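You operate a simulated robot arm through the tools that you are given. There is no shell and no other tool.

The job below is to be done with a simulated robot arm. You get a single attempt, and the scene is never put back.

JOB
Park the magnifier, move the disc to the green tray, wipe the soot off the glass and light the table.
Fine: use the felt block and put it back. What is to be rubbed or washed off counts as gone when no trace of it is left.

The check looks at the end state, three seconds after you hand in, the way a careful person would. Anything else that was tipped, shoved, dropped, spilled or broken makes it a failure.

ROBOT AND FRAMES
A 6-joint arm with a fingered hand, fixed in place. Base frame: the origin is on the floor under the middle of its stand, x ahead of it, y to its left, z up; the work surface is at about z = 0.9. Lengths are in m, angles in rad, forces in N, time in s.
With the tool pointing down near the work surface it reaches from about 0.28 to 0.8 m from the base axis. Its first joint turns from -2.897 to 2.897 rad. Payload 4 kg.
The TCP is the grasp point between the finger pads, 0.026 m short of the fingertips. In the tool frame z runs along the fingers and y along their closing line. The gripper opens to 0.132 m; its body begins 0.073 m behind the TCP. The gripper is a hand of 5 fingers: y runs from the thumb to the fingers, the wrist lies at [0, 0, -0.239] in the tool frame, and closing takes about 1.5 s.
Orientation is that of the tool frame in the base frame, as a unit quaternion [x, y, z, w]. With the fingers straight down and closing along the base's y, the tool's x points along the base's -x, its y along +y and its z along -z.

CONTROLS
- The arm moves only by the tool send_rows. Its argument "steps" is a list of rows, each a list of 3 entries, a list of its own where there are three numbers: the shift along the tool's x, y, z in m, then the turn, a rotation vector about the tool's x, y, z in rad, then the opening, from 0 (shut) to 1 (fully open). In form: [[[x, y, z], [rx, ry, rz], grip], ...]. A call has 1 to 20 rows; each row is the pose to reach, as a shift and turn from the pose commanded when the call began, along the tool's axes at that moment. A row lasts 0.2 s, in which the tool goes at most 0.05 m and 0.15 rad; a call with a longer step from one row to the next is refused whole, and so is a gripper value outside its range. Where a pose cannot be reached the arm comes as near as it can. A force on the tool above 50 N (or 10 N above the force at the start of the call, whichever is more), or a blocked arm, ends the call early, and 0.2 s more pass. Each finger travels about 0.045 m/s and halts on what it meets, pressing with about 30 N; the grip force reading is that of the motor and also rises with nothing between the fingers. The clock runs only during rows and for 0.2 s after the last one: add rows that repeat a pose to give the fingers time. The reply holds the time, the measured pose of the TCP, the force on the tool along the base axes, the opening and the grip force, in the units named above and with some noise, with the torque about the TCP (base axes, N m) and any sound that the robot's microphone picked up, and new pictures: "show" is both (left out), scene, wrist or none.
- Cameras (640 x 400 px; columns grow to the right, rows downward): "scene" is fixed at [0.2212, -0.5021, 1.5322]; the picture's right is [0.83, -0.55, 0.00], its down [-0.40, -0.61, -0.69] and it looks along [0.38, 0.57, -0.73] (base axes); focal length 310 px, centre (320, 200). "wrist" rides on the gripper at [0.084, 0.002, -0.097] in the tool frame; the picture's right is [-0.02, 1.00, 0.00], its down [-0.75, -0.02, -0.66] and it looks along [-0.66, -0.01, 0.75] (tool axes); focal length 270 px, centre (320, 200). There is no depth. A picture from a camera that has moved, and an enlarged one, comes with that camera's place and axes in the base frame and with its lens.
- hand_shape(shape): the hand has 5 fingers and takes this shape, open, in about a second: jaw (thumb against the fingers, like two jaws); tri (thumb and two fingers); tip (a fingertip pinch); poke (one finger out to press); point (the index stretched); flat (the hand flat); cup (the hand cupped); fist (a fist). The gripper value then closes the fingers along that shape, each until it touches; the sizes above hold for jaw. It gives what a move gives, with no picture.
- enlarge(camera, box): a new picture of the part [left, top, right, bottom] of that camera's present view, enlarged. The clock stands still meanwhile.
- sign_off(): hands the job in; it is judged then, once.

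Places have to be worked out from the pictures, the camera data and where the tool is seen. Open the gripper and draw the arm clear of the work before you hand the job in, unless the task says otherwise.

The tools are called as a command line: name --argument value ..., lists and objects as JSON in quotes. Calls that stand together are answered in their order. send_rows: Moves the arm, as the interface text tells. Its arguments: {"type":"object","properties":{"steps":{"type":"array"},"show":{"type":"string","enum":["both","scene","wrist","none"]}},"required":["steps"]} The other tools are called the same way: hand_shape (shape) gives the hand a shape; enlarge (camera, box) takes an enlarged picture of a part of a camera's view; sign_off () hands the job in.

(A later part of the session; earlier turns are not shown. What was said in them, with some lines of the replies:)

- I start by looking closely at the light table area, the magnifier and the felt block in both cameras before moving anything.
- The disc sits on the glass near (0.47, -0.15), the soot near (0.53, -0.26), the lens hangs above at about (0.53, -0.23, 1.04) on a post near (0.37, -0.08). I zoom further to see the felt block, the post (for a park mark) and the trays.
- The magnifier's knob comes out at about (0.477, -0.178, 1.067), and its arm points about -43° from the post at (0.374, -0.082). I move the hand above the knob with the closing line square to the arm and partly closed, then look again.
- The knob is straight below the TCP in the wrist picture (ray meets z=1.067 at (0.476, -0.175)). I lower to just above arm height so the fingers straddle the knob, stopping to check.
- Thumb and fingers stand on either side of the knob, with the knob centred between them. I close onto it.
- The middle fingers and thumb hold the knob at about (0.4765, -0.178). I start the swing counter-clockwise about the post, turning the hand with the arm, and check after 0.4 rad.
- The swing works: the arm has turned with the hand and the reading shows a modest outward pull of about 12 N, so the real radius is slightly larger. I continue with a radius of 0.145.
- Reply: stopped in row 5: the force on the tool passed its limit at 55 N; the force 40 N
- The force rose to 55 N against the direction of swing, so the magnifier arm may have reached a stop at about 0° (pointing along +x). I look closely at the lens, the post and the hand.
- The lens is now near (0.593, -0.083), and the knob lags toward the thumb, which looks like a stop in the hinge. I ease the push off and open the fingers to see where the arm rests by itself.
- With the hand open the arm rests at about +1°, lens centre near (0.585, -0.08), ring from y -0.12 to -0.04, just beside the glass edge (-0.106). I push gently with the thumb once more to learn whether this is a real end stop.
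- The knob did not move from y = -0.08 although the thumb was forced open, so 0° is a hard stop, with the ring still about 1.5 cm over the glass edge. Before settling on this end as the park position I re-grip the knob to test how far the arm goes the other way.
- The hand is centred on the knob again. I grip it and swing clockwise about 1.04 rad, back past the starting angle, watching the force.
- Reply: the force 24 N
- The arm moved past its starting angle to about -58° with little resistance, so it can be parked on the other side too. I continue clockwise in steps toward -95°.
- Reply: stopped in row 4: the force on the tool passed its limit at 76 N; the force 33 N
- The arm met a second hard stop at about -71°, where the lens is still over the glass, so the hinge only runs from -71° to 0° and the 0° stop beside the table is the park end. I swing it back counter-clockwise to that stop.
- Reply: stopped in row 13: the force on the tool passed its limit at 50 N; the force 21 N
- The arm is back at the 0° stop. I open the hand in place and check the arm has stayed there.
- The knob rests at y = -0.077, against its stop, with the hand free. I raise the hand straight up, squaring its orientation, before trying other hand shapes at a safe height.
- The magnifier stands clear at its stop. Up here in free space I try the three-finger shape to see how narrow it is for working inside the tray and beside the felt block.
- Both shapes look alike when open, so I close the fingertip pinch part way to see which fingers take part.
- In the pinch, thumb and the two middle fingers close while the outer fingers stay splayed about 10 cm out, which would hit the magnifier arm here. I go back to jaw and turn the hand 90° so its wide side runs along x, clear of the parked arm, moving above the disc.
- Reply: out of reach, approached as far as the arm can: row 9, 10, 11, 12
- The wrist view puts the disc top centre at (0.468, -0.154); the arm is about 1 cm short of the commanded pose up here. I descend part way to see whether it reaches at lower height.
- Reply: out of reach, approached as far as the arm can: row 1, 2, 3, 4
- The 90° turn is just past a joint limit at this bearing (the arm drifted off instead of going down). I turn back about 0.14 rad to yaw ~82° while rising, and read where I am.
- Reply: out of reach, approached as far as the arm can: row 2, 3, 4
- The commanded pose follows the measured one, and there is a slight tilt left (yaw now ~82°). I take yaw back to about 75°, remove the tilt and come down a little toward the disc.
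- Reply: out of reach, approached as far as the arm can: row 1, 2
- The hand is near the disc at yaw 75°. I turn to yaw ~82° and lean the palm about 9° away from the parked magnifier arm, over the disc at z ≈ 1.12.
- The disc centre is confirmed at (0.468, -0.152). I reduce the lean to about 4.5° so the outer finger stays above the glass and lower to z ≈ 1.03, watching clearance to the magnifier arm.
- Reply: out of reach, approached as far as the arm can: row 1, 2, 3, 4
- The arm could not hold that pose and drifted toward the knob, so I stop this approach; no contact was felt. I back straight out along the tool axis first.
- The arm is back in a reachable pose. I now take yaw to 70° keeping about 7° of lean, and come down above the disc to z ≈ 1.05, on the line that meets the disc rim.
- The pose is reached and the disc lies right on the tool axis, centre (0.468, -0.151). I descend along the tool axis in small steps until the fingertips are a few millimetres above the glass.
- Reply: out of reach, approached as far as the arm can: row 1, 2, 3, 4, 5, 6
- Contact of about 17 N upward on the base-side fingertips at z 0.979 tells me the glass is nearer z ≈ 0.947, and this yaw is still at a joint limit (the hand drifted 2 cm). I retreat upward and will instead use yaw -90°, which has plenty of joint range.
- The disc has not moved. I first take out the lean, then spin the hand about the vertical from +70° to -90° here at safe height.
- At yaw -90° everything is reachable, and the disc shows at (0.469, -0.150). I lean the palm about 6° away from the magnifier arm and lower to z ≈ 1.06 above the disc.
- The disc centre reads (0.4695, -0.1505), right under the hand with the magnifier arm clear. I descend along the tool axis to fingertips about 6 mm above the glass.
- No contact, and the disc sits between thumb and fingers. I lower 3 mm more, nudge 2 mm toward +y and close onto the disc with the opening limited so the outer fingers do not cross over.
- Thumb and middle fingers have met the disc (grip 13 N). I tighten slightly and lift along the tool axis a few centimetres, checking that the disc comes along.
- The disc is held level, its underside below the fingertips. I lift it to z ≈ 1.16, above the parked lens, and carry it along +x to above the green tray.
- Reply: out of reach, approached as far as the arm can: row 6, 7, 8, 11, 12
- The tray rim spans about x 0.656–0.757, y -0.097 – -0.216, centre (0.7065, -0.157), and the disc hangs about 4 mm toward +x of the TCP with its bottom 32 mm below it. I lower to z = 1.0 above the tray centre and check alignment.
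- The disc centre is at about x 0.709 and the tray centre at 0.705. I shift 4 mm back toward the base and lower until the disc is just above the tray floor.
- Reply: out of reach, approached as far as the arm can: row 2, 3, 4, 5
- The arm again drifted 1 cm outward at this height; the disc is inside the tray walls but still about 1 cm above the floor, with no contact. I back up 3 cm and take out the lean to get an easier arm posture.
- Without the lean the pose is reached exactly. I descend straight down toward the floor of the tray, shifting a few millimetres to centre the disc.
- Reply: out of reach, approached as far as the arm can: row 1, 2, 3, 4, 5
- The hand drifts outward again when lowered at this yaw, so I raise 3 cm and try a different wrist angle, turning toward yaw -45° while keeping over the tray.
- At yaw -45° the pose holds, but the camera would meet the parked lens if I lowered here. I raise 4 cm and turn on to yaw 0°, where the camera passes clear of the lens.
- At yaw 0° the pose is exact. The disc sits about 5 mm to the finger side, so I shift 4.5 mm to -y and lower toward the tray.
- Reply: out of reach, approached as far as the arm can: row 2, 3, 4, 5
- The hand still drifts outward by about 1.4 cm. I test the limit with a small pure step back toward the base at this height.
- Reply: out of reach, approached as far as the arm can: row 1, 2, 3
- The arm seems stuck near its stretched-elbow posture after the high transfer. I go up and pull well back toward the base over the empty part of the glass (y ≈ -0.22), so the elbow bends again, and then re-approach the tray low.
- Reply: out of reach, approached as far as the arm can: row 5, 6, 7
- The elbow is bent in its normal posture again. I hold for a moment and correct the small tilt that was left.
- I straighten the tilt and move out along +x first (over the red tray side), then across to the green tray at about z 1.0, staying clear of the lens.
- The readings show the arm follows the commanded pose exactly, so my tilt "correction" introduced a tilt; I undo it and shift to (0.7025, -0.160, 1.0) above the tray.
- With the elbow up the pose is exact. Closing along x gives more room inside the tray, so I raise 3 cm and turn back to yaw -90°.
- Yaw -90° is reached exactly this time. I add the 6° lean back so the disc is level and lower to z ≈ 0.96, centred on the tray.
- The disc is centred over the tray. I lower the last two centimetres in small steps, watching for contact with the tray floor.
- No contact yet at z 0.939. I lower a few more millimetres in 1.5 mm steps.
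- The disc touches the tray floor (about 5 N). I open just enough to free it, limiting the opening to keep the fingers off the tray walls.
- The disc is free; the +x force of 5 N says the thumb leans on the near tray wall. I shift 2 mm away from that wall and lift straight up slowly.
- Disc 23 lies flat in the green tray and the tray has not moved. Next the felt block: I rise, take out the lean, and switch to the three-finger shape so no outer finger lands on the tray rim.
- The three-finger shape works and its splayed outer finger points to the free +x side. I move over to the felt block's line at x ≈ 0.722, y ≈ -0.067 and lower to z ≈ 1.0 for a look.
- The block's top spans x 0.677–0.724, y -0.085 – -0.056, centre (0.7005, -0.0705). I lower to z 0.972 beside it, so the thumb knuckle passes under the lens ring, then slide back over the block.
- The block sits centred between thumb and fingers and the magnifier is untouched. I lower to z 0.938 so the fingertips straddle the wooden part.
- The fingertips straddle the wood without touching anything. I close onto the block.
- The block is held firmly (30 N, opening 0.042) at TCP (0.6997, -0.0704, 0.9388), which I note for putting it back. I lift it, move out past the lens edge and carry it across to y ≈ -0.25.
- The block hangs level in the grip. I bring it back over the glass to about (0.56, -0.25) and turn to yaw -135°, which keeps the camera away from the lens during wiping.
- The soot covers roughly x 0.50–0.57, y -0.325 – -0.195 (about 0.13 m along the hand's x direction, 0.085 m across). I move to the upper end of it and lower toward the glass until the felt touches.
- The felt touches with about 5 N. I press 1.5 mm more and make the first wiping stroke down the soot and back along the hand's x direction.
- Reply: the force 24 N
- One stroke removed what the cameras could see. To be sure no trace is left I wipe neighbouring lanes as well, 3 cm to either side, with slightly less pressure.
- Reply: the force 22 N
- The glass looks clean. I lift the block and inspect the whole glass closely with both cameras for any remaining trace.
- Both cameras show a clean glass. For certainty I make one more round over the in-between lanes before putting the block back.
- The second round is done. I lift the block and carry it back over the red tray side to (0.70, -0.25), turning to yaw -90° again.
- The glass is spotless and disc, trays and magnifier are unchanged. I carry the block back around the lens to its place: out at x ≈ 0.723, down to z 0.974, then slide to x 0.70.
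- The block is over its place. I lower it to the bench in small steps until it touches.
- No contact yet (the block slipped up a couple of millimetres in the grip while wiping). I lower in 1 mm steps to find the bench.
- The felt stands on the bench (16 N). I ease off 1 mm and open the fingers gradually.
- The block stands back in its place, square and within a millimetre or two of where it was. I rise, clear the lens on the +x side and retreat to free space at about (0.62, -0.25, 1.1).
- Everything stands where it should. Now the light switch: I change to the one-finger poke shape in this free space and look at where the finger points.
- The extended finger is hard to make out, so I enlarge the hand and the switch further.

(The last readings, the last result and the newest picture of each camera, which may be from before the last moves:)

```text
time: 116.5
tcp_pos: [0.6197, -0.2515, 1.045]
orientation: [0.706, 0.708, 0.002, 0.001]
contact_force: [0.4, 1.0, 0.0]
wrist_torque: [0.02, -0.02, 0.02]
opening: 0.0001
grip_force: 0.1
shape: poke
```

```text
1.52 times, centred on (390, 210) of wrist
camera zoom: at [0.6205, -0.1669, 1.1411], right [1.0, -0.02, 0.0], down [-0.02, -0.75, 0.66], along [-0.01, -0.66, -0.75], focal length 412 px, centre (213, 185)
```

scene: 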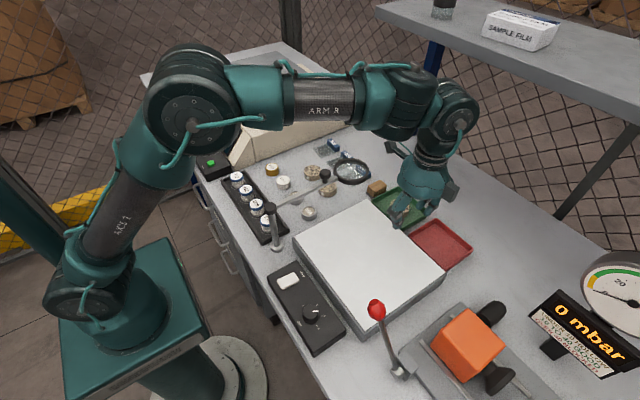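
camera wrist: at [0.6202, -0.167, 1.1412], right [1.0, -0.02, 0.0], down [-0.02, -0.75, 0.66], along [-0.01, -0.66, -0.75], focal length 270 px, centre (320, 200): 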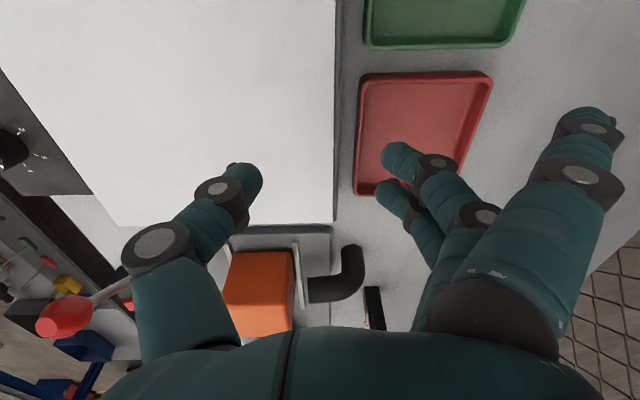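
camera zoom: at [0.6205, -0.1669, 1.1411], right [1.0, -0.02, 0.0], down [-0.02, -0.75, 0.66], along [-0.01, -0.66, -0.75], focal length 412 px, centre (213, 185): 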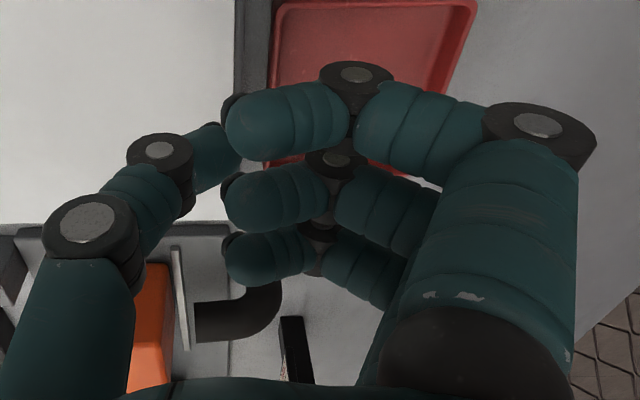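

The poke shape mostly shows curled fingers from here, so I try the "point" shape (index stretched) for comparison.

hand_shape --shape "point"

enlarge --camera "wrist" --box '[180, 80, 600, 340]'

enlarge --camera "scene" --box '[375, 155, 455, 225]'

```text
time: 117.4
tcp_pos: [0.6197, -0.2509, 1.0436]
orientation: [0.707, 0.707, 0.001, 0.001]
contact_force: [1.2, 0.5, 1.0]
wrist_torque: [0.02, -0.03, 0.0]
opening: 0.1261
grip_force: 0.1
shape: point
```

```text
1.52 times, centred on (390, 210) of wrist
camera zoom: at [0.6205, -0.1669, 1.1411], right [1.0, -0.02, 0.0], down [-0.02, -0.75, 0.66], along [-0.01, -0.66, -0.75], focal length 412 px, centre (213, 185)
```

zoom: 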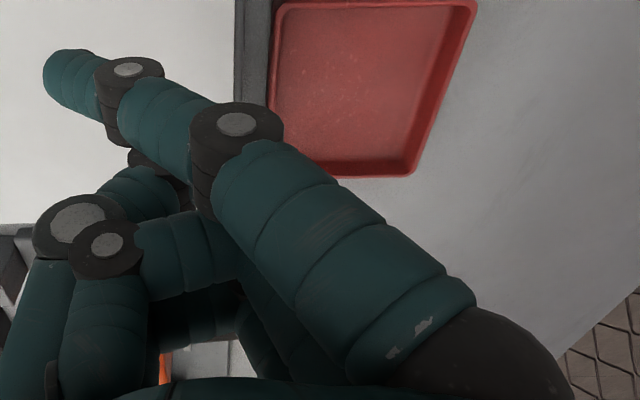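

```text
5.71 times, centred on (415, 190) of scene
camera zoom: at [0.2212, -0.5021, 1.5322], right [0.83, -0.55, 0.0], down [-0.4, -0.61, -0.69], along [0.38, 0.57, -0.73], focal length 1772 px, centre (-223, 257)
```

zoom: 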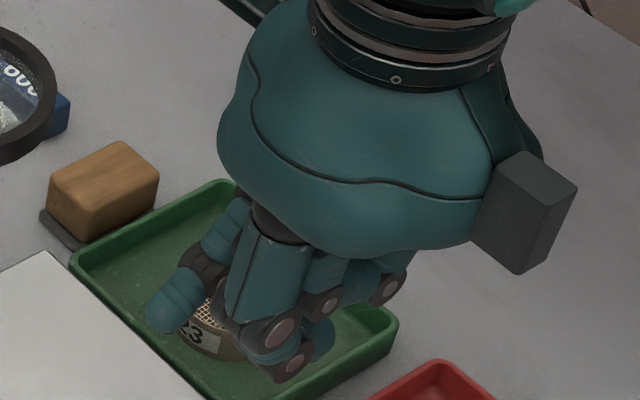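

"Point" stretches the index sideways, not down, so it is of little use from above. I test the fingertip pinch closed to a point instead.

hand_shape --shape "tip"

send_rows --steps '[[[0, 0, 0], [0, 0, 0], 0.7], [[0, 0, 0], [0, 0, 0], 0.4], [[0, 0, 0], [0, 0, 0], 0.1], [[0, 0, 0], [0, 0, 0], 0.0], [[0, 0, 0], [0, 0, 0], 0.0], [[0, 0, 0], [0, 0, 0], 0.0], [[0, 0, 0], [0, 0, 0], 0.0], [[0, 0, 0], [0, 0, 0], 0.0]]' --show "wrist"

enlarge --camera "scene" --box '[375, 155, 455, 225]'

enlarge --camera "wrist" --box '[180, 60, 600, 320]'

```text
time: 118.3
tcp_pos: [0.6197, -0.2509, 1.0453]
orientation: [0.707, 0.707, 0.002, 0.001]
contact_force: [0.3, 0.0, -1.0]
wrist_torque: [0.01, -0.01, 0.01]
opening: 0.132
grip_force: 0.1
shape: tip
```

```text
time: 120.1
tcp_pos: [0.619, -0.2515, 1.0452]
orientation: [0.707, 0.708, 0.002, 0.001]
contact_force: [-0.8, 1.4, 0.5]
wrist_torque: [-0.02, 0.04, -0.02]
opening: 0.0002
grip_force: 8.5
shape: tip
camera wrist: at [0.6205, -0.1669, 1.1411], right [1.0, -0.02, 0.0], down [-0.02, -0.75, 0.66], along [-0.01, -0.66, -0.75], focal length 270 px, centre (320, 200)
```

wrist: 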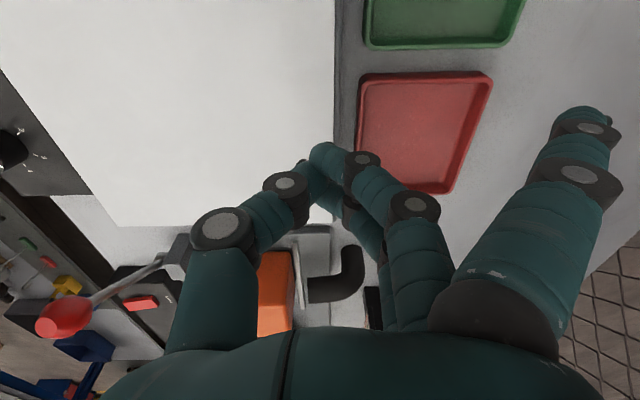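

```text
5.71 times, centred on (415, 190) of scene
camera zoom: at [0.2212, -0.5021, 1.5322], right [0.83, -0.55, 0.0], down [-0.4, -0.61, -0.69], along [0.38, 0.57, -0.73], focal length 1772 px, centre (-223, 257)
```

zoom: 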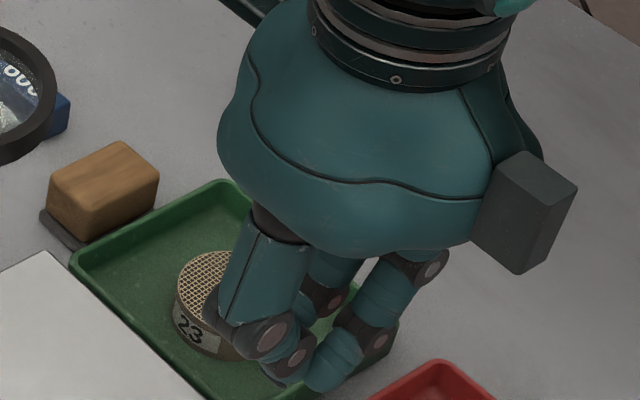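

```text
1.52 times, centred on (390, 190) of wrist
camera zoom: at [0.6205, -0.1669, 1.1411], right [1.0, -0.02, 0.0], down [-0.02, -0.75, 0.66], along [-0.01, -0.66, -0.75], focal length 412 px, centre (213, 215)
```

zoom: 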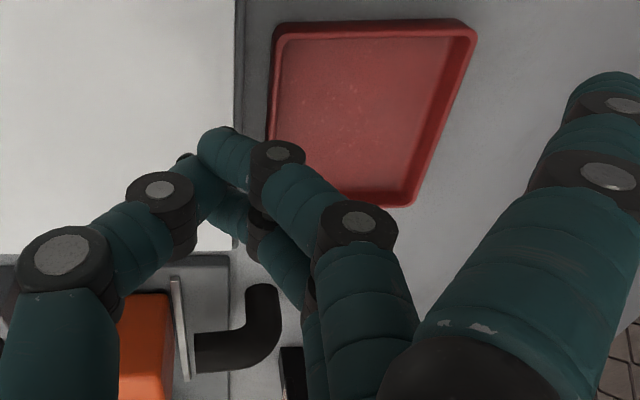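

The closed pinch makes a clean downward point (thumb and two fingers), with only the index standing aside. I move up and over to the LIGHT button at about (0.3445, -0.197), turning to yaw 0° so camera and index stay clear of the post.

send_rows --steps '[[[0.003, -0.01, -0.02], [0, 0, -0.1], 0], [[0.008, -0.03, -0.045], [0, 0, -0.24], 0], [[0.013, -0.055, -0.065], [0, 0, -0.38], 0], [[0.018, -0.085, -0.08], [0, 0, -0.52], 0], [[0.024, -0.115, -0.09], [0, 0, -0.66], 0], [[0.03, -0.145, -0.1], [0, 0, -0.8], 0], [[0.036, -0.175, -0.105], [0, 0, -0.94], 0], [[0.042, -0.205, -0.105], [0, 0, -1.08], 0], [[0.048, -0.235, -0.105], [0, 0, -1.22], 0], [[0.052, -0.26, -0.105], [0, 0, -1.36], 0], [[0.0545, -0.2755, -0.105], [0, 0, -1.5], 0], [[0.0545, -0.2755, -0.105], [0, 0, -1.571], 0], [[0.0545, -0.2755, -0.105], [0, 0, -1.571], 0]]'

enlarge --camera "wrist" --box '[160, 0, 480, 200]'

```text
time: 122.9
tcp_pos: [0.3423, -0.1967, 1.151]
orientation: [-0.001, 1.0, 0.001, 0.001]
contact_force: [0.5, 0.4, -0.4]
wrist_torque: [-0.02, -0.02, 0.0]
opening: 0.0
grip_force: 29.9
shape: tip
camera wrist: at [0.2572, -0.1953, 1.2465], right [0.02, 1.0, 0.0], down [0.75, -0.02, 0.66], along [0.66, -0.01, -0.75], focal length 270 px, centre (320, 200)
```

scene: 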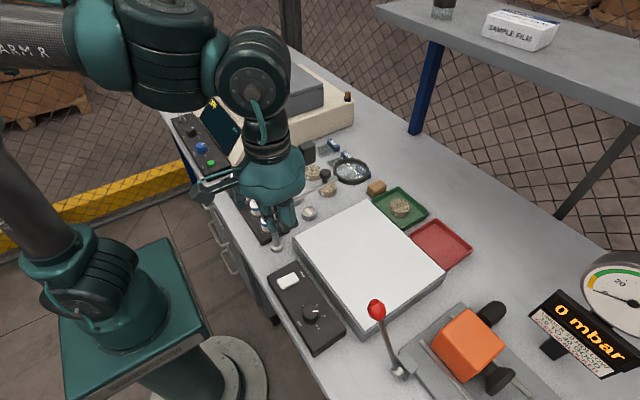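
wrist: 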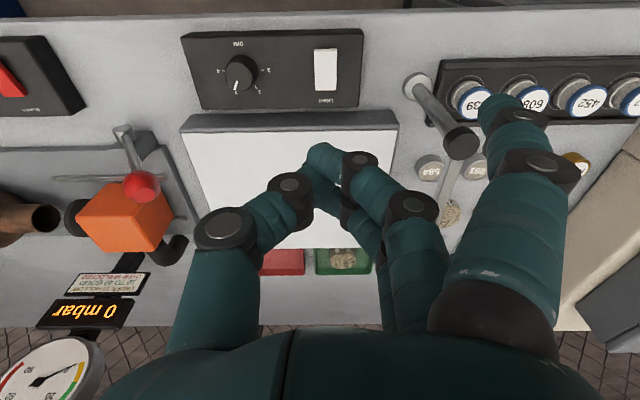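

```text
2.00 times, centred on (320, 100) of wrist
camera zoom: at [0.2572, -0.1953, 1.2465], right [0.02, 1.0, 0.0], down [0.75, -0.02, 0.66], along [0.66, -0.01, -0.75], focal length 541 px, centre (320, 400)
```

zoom: 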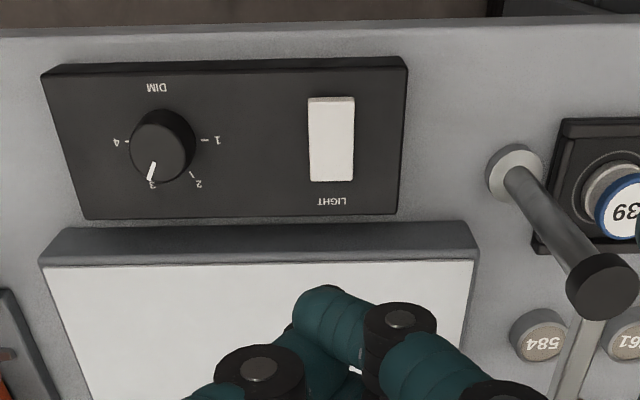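

In the wrist view the button centre works out at about (0.343, -0.190). I align the pinch point over it and lower to z 0.985, about 1.5–2 cm above the button.

send_rows --steps '[[[0, 0.003, 0.04], [0, 0, 0], 0], [[-0.0007, 0.0067, 0.08], [0, 0, 0], 0], [[-0.0007, 0.0067, 0.12], [0, 0, 0], 0], [[-0.0007, 0.0067, 0.15], [0, 0, 0], 0], [[-0.0007, 0.0067, 0.166], [0, 0, 0], 0], [[-0.0007, 0.0067, 0.166], [0, 0, 0], 0]]'

enlarge --camera "scene" --box '[230, 200, 350, 310]'

enlarge --camera "wrist" --box '[200, 60, 460, 260]'

```text
time: 124.3
tcp_pos: [0.3429, -0.1873, 0.9829]
orientation: [-0.001, 1.0, 0.0, 0.001]
contact_force: [-0.2, 0.4, 0.2]
wrist_torque: [-0.01, 0.02, 0.0]
opening: 0.0001
grip_force: 29.8
shape: tip
camera wrist: at [0.2579, -0.1872, 1.0793], right [0.02, 1.0, 0.0], down [0.75, -0.02, 0.66], along [0.66, -0.01, -0.75], focal length 270 px, centre (320, 200)
```

scene: 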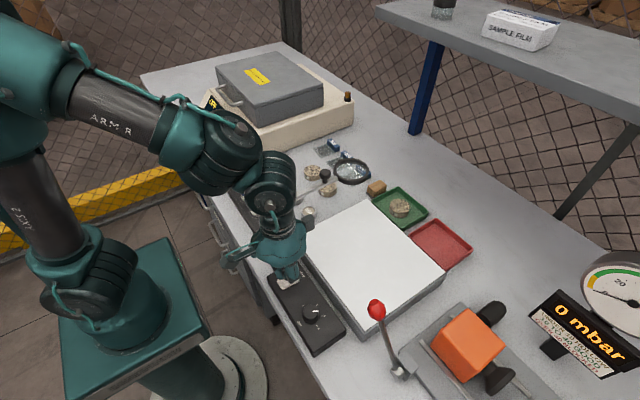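
wrist: 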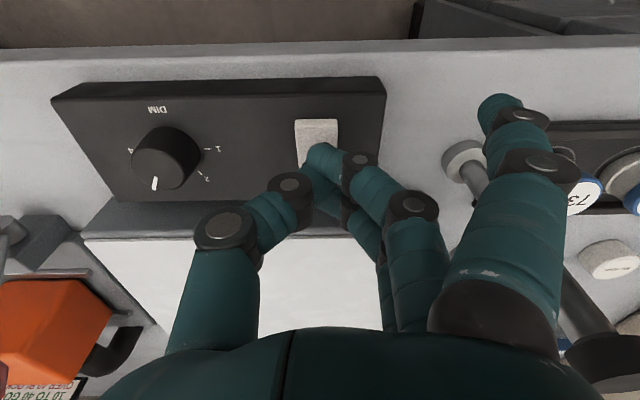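

```text
3.64 times, centred on (290, 255) of scene
camera zoom: at [0.2212, -0.5021, 1.5322], right [0.83, -0.55, 0.0], down [-0.4, -0.61, -0.69], along [0.38, 0.57, -0.73], focal length 1128 px, centre (429, 0)
```

zoom: 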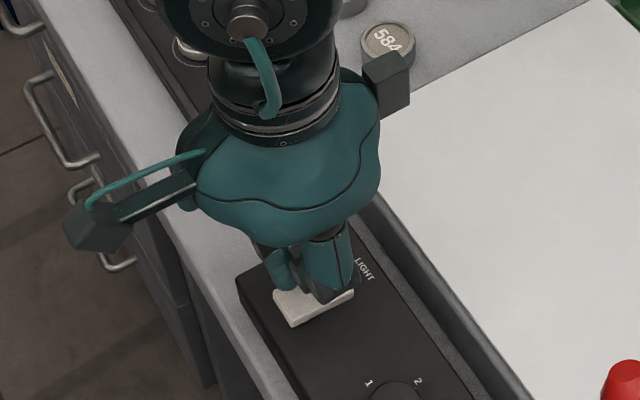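

```text
2.00 times, centred on (330, 160) of wrist
camera zoom: at [0.2579, -0.1872, 1.0793], right [0.02, 1.0, 0.0], down [0.75, -0.02, 0.66], along [0.66, -0.01, -0.75], focal length 541 px, centre (300, 280)
```

zoom: 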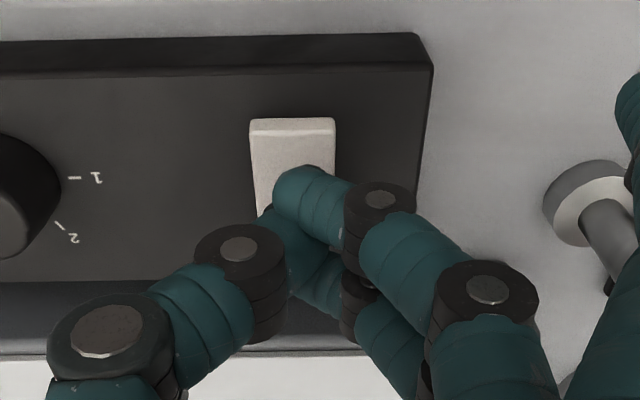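

The button's centre is (0.344, -0.190), so I shift 3 mm to -y and lower in small steps toward it.

send_rows --steps '[[[-0.001, -0.003, 0.004], [0, 0, 0], 0], [[-0.001, -0.003, 0.008], [0, 0, 0], 0], [[-0.001, -0.003, 0.011], [0, 0, 0], 0], [[-0.001, -0.003, 0.013], [0, 0, 0], 0], [[-0.001, -0.003, 0.015], [0, 0, 0], 0]]' --show "scene"

```text
time: 125.5
tcp_pos: [0.3463, -0.1934, 0.9678]
orientation: [0.0, 1.0, 0.002, 0.001]
contact_force: [0.5, 0.6, 0.6]
wrist_torque: [0.0, 0.0, 0.01]
opening: 0.0
grip_force: 29.4
shape: tip
```

scene: 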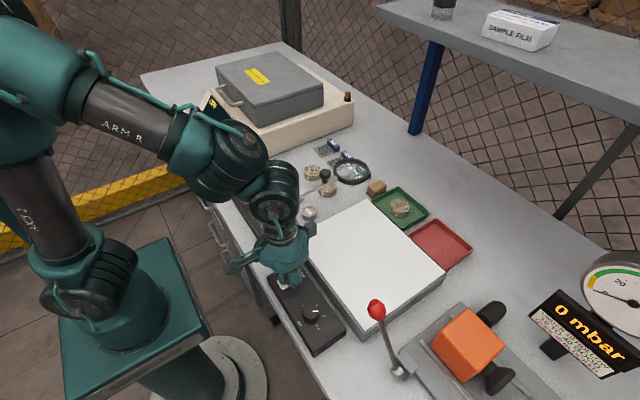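

No contact yet at z 0.968. I continue down in 2 mm steps.

send_rows --steps '[[[0.001, 0.001, 0.002], [0, 0, 0], 0], [[0.001, 0.001, 0.004], [0, 0, 0], 0], [[0.001, 0.001, 0.006], [0, 0, 0], 0], [[0.001, 0.001, 0.006], [0, 0, 0], 0]]' --show "scene"

```text
time: 126.3
tcp_pos: [0.3464, -0.1935, 0.9661]
orientation: [-0.001, 1.0, -0.001, 0.004]
contact_force: [-3.8, 0.9, 14.3]
wrist_torque: [-0.03, 0.11, -0.06]
opening: 0.0
grip_force: 29.7
shape: tip
heard: click
stopped in row 3: the force on the tool passed its limit at 55 N (the readings are from after the stop); the commanded pose is now the measured one
```

scene: 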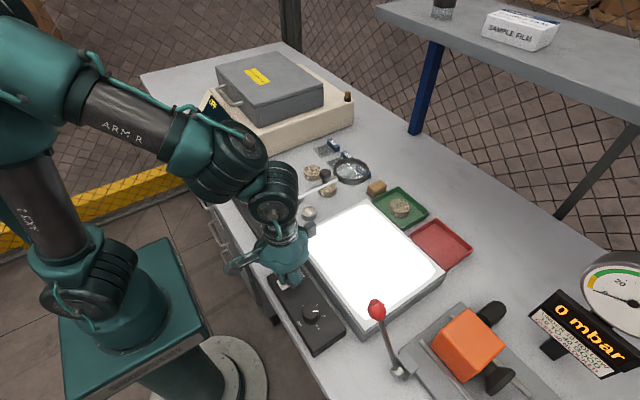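

A click was heard and the table is lit. I lift the hand straight up and check that the light stays on.

send_rows --steps '[[[0, 0, -0.01], [0, 0, 0], 0], [[0, 0, -0.03], [0, 0, 0], 0], [[0, 0, -0.07], [0, 0, 0], 0], [[0, 0, -0.11], [0, 0, 0], 0], [[0, 0, -0.15], [0, 0, 0], 0], [[0, 0, -0.18], [0, 0, 0], 0], [[0, 0, -0.18], [0, 0, 0], 0]]'

enlarge --camera "scene" --box '[290, 170, 450, 310]'

enlarge --camera "wrist" --box '[160, 0, 480, 200]'

```text
time: 127.9
tcp_pos: [0.3419, -0.192, 1.1488]
orientation: [0.0, 1.0, -0.001, 0.002]
contact_force: [0.2, -0.2, 0.1]
wrist_torque: [-0.01, 0.02, 0.01]
opening: 0.0
grip_force: 30.2
shape: tip
camera wrist: at [0.2565, -0.1908, 1.2444], right [0.02, 1.0, 0.0], down [0.75, -0.01, 0.66], along [0.66, -0.01, -0.75], focal length 270 px, centre (320, 200)
```

scene: 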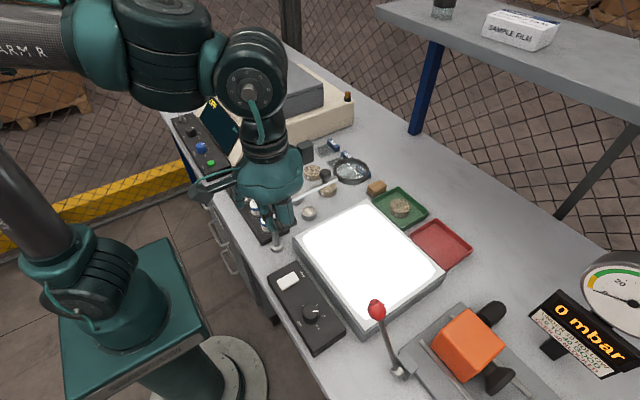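
wrist: 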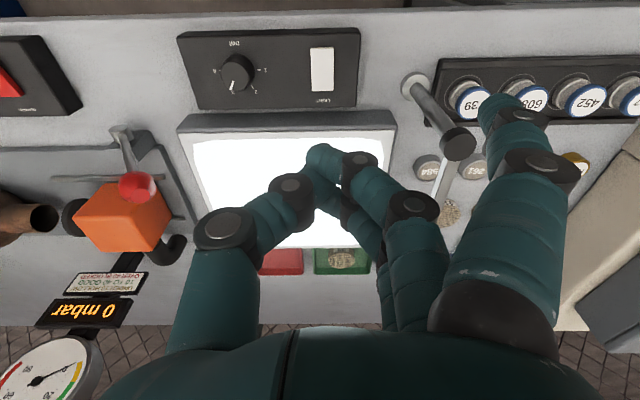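

```text
2.86 times, centred on (370, 240) of scene
camera zoom: at [0.2212, -0.5021, 1.5322], right [0.83, -0.55, 0.0], down [-0.4, -0.61, -0.69], along [0.38, 0.57, -0.73], focal length 886 px, centre (177, 86)
```

zoom: 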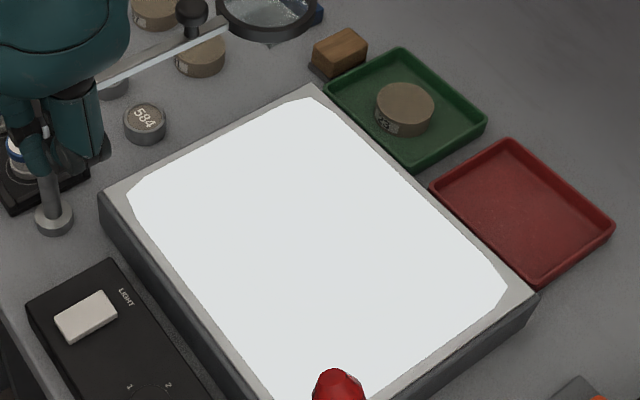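

```text
2.00 times, centred on (320, 100) of wrist
camera zoom: at [0.2565, -0.1908, 1.2444], right [0.02, 1.0, 0.0], down [0.75, -0.01, 0.66], along [0.66, -0.01, -0.75], focal length 541 px, centre (320, 400)
```

zoom: 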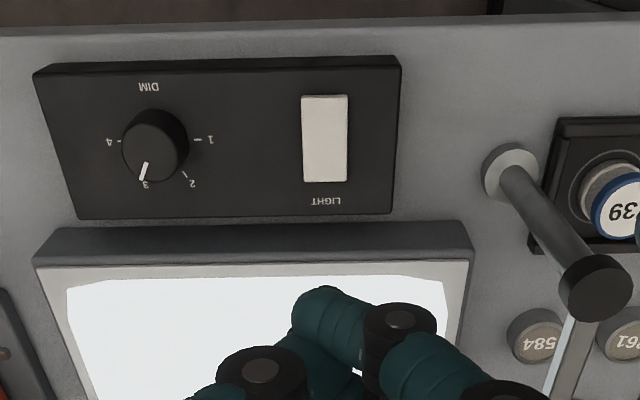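

The light stays on and nothing else has moved. With the table lit I look very closely at the glass for any soot residue.

enlarge --camera "scene" --box '[335, 210, 425, 290]'

enlarge --camera "scene" --box '[300, 200, 380, 260]'

enlarge --camera "scene" --box '[255, 150, 375, 250]'

```text
5.00 times, centred on (380, 250) of scene
camera zoom: at [0.2212, -0.5021, 1.5322], right [0.83, -0.55, 0.0], down [-0.4, -0.61, -0.69], along [0.38, 0.57, -0.73], focal length 1551 px, centre (20, -50)
```

zoom: 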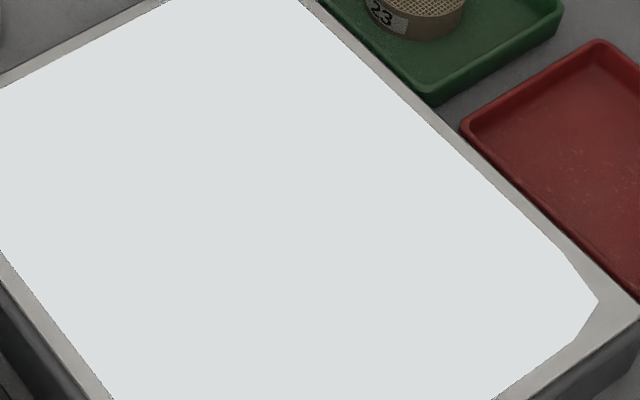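

```text
6.67 times, centred on (340, 230) of scene
camera zoom: at [0.2212, -0.5021, 1.5322], right [0.83, -0.55, 0.0], down [-0.4, -0.61, -0.69], along [0.38, 0.57, -0.73], focal length 2068 px, centre (187, 0)
```

zoom: 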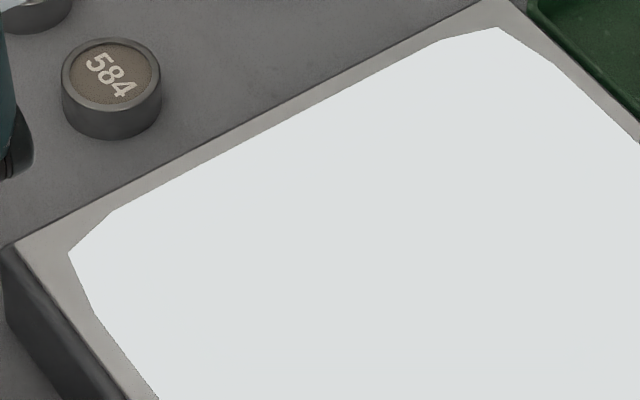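

```text
4.00 times, centred on (315, 200) of scene
camera zoom: at [0.2212, -0.5021, 1.5322], right [0.83, -0.55, 0.0], down [-0.4, -0.61, -0.69], along [0.38, 0.57, -0.73], focal length 1241 px, centre (340, 200)
```

zoom: 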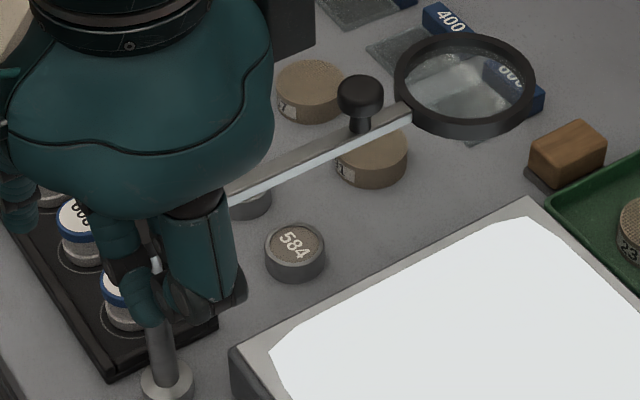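

The lit glass is uniformly bright with no residue. I open the hand (jaw shape) and draw the arm up and back to where it started, clear of the work.

hand_shape --shape "jaw"

send_rows --steps '[[[0, 0, -0.035], [0, 0, 0], 1], [[0, 0, -0.07], [0, 0, 0], 1], [[-0.02, 0.035, -0.075], [0, 0, 0], 1], [[-0.04, 0.07, -0.075], [0, 0, 0], 1], [[-0.06, 0.105, -0.075], [0, 0, 0], 1], [[-0.08, 0.14, -0.075], [0, 0, 0], 1], [[-0.1, 0.175, -0.075], [0, 0, 0], 1], [[-0.115, 0.205, -0.075], [0, 0, 0], 1], [[-0.123, 0.219, -0.075], [0, 0, 0], 1], [[-0.123, 0.219, -0.075], [0, 0, 0], 1]]'

enlarge --camera "scene" --box '[230, 150, 450, 290]'

enlarge --camera "wrist" --box '[0, 0, 400, 250]'

```text
time: 128.8
tcp_pos: [0.3429, -0.1923, 1.1484]
orientation: [-0.001, 1.0, -0.001, 0.004]
contact_force: [0.6, 0.5, -0.3]
wrist_torque: [-0.01, 0.02, 0.03]
opening: 0.1324
grip_force: 0.0
shape: jaw
```

```text
time: 131.0
tcp_pos: [0.4673, 0.0278, 1.2223]
orientation: [0.001, 1.0, -0.001, 0.004]
contact_force: [0.7, 0.7, -0.6]
wrist_torque: [-0.02, 0.01, 0.03]
opening: 0.132
grip_force: 0.0
shape: jaw
camera wrist: at [0.3824, 0.0282, 1.3187], right [0.02, 1.0, 0.0], down [0.75, -0.01, 0.66], along [0.66, -0.01, -0.75], focal length 270 px, centre (320, 200)
```

scene: 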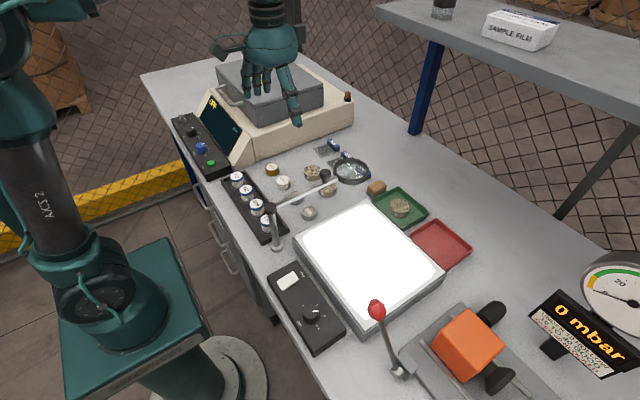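
wrist: 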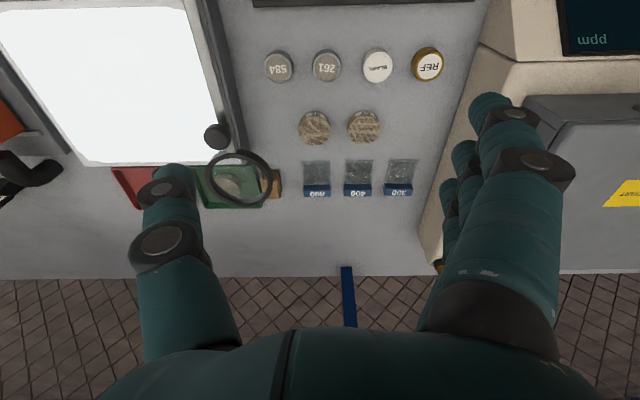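

```text
2.86 times, centred on (340, 220) of scene
camera zoom: at [0.2212, -0.5021, 1.5322], right [0.83, -0.55, 0.0], down [-0.4, -0.61, -0.69], along [0.38, 0.57, -0.73], focal length 886 px, centre (263, 143)
```

zoom: 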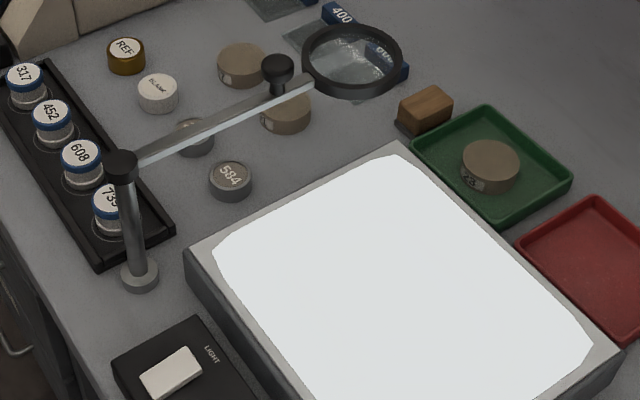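

```text
1.60 times, centred on (200, 125) of wrist
camera zoom: at [0.3824, 0.0282, 1.3187], right [0.02, 1.0, 0.0], down [0.75, -0.01, 0.66], along [0.66, -0.01, -0.75], focal length 432 px, centre (512, 320)
```

zoom: 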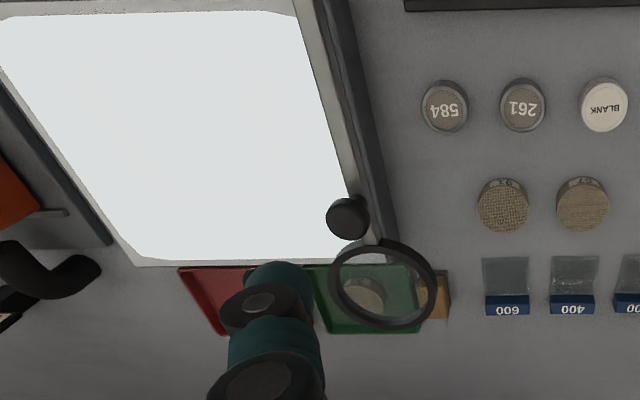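

The hand is open and clear. As a last check I compare the felt block, tray and disc area with the first picture at the same zoom.

enlarge --camera "scene" --box '[345, 165, 445, 228]'

enlarge --camera "scene" --box '[340, 280, 540, 400]'

```text
6.35 times, centred on (395, 196) of scene
camera zoom: at [0.2212, -0.5021, 1.5322], right [0.83, -0.55, 0.0], down [-0.4, -0.61, -0.69], along [0.38, 0.57, -0.73], focal length 1969 px, centre (-156, 222)
```

zoom: 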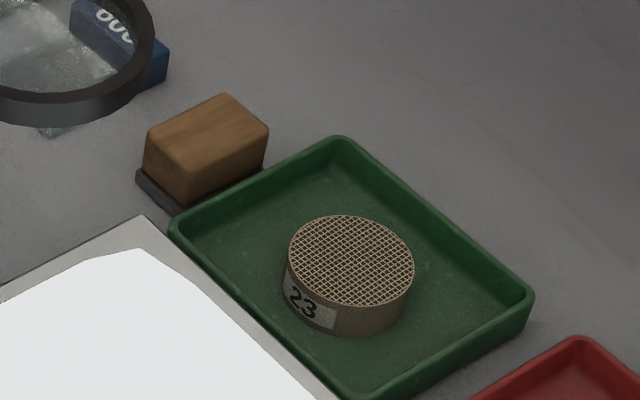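

```text
3.20 times, centred on (440, 340) of scene
camera zoom: at [0.2212, -0.5021, 1.5322], right [0.83, -0.55, 0.0], down [-0.4, -0.61, -0.69], along [0.38, 0.57, -0.73], focal length 992 px, centre (-64, -248)
```

zoom: 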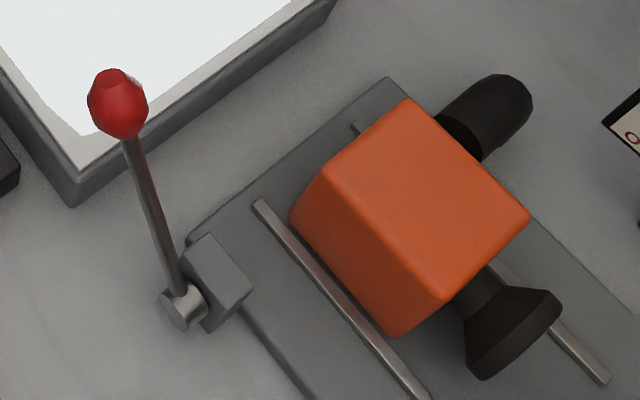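

The block, tray, lever and everything else match the first pictures, the disc lies flat in the green tray, the magnifier is at its parked stop, and the glass is clean and lit. The hand is open and clear, so I hand the job in.

sign_off

```text
The job is handed in.
```

All four parts of the job are done, and I've handed it in.

- **Magnifier:** it is swung off the glass and rests against the hinge's hard stop, with the arm parallel to the table's left edge. At that stop the ring still overlaps the glass edge by about 1.5 cm seen from above. The hinge goes no further that way, and its other stop leaves the lens over the glass.
- **Disc:** disc 23 lies flat in the green tray. The tray did not move.
- **Soot:** I wiped it off with the felt block in overlapping lanes, going over the area twice. Neither camera shows any trace, including with the table lit.
- **Felt block:** it is back in its original spot, within about a millimetre or two.
- **Light:** the table is on and stayed on after I lifted the hand. I did not touch the DIM knob.

In the last pictures, everything else stands where it was at the start. The gripper is open and the arm is back at its starting position, clear of the work.
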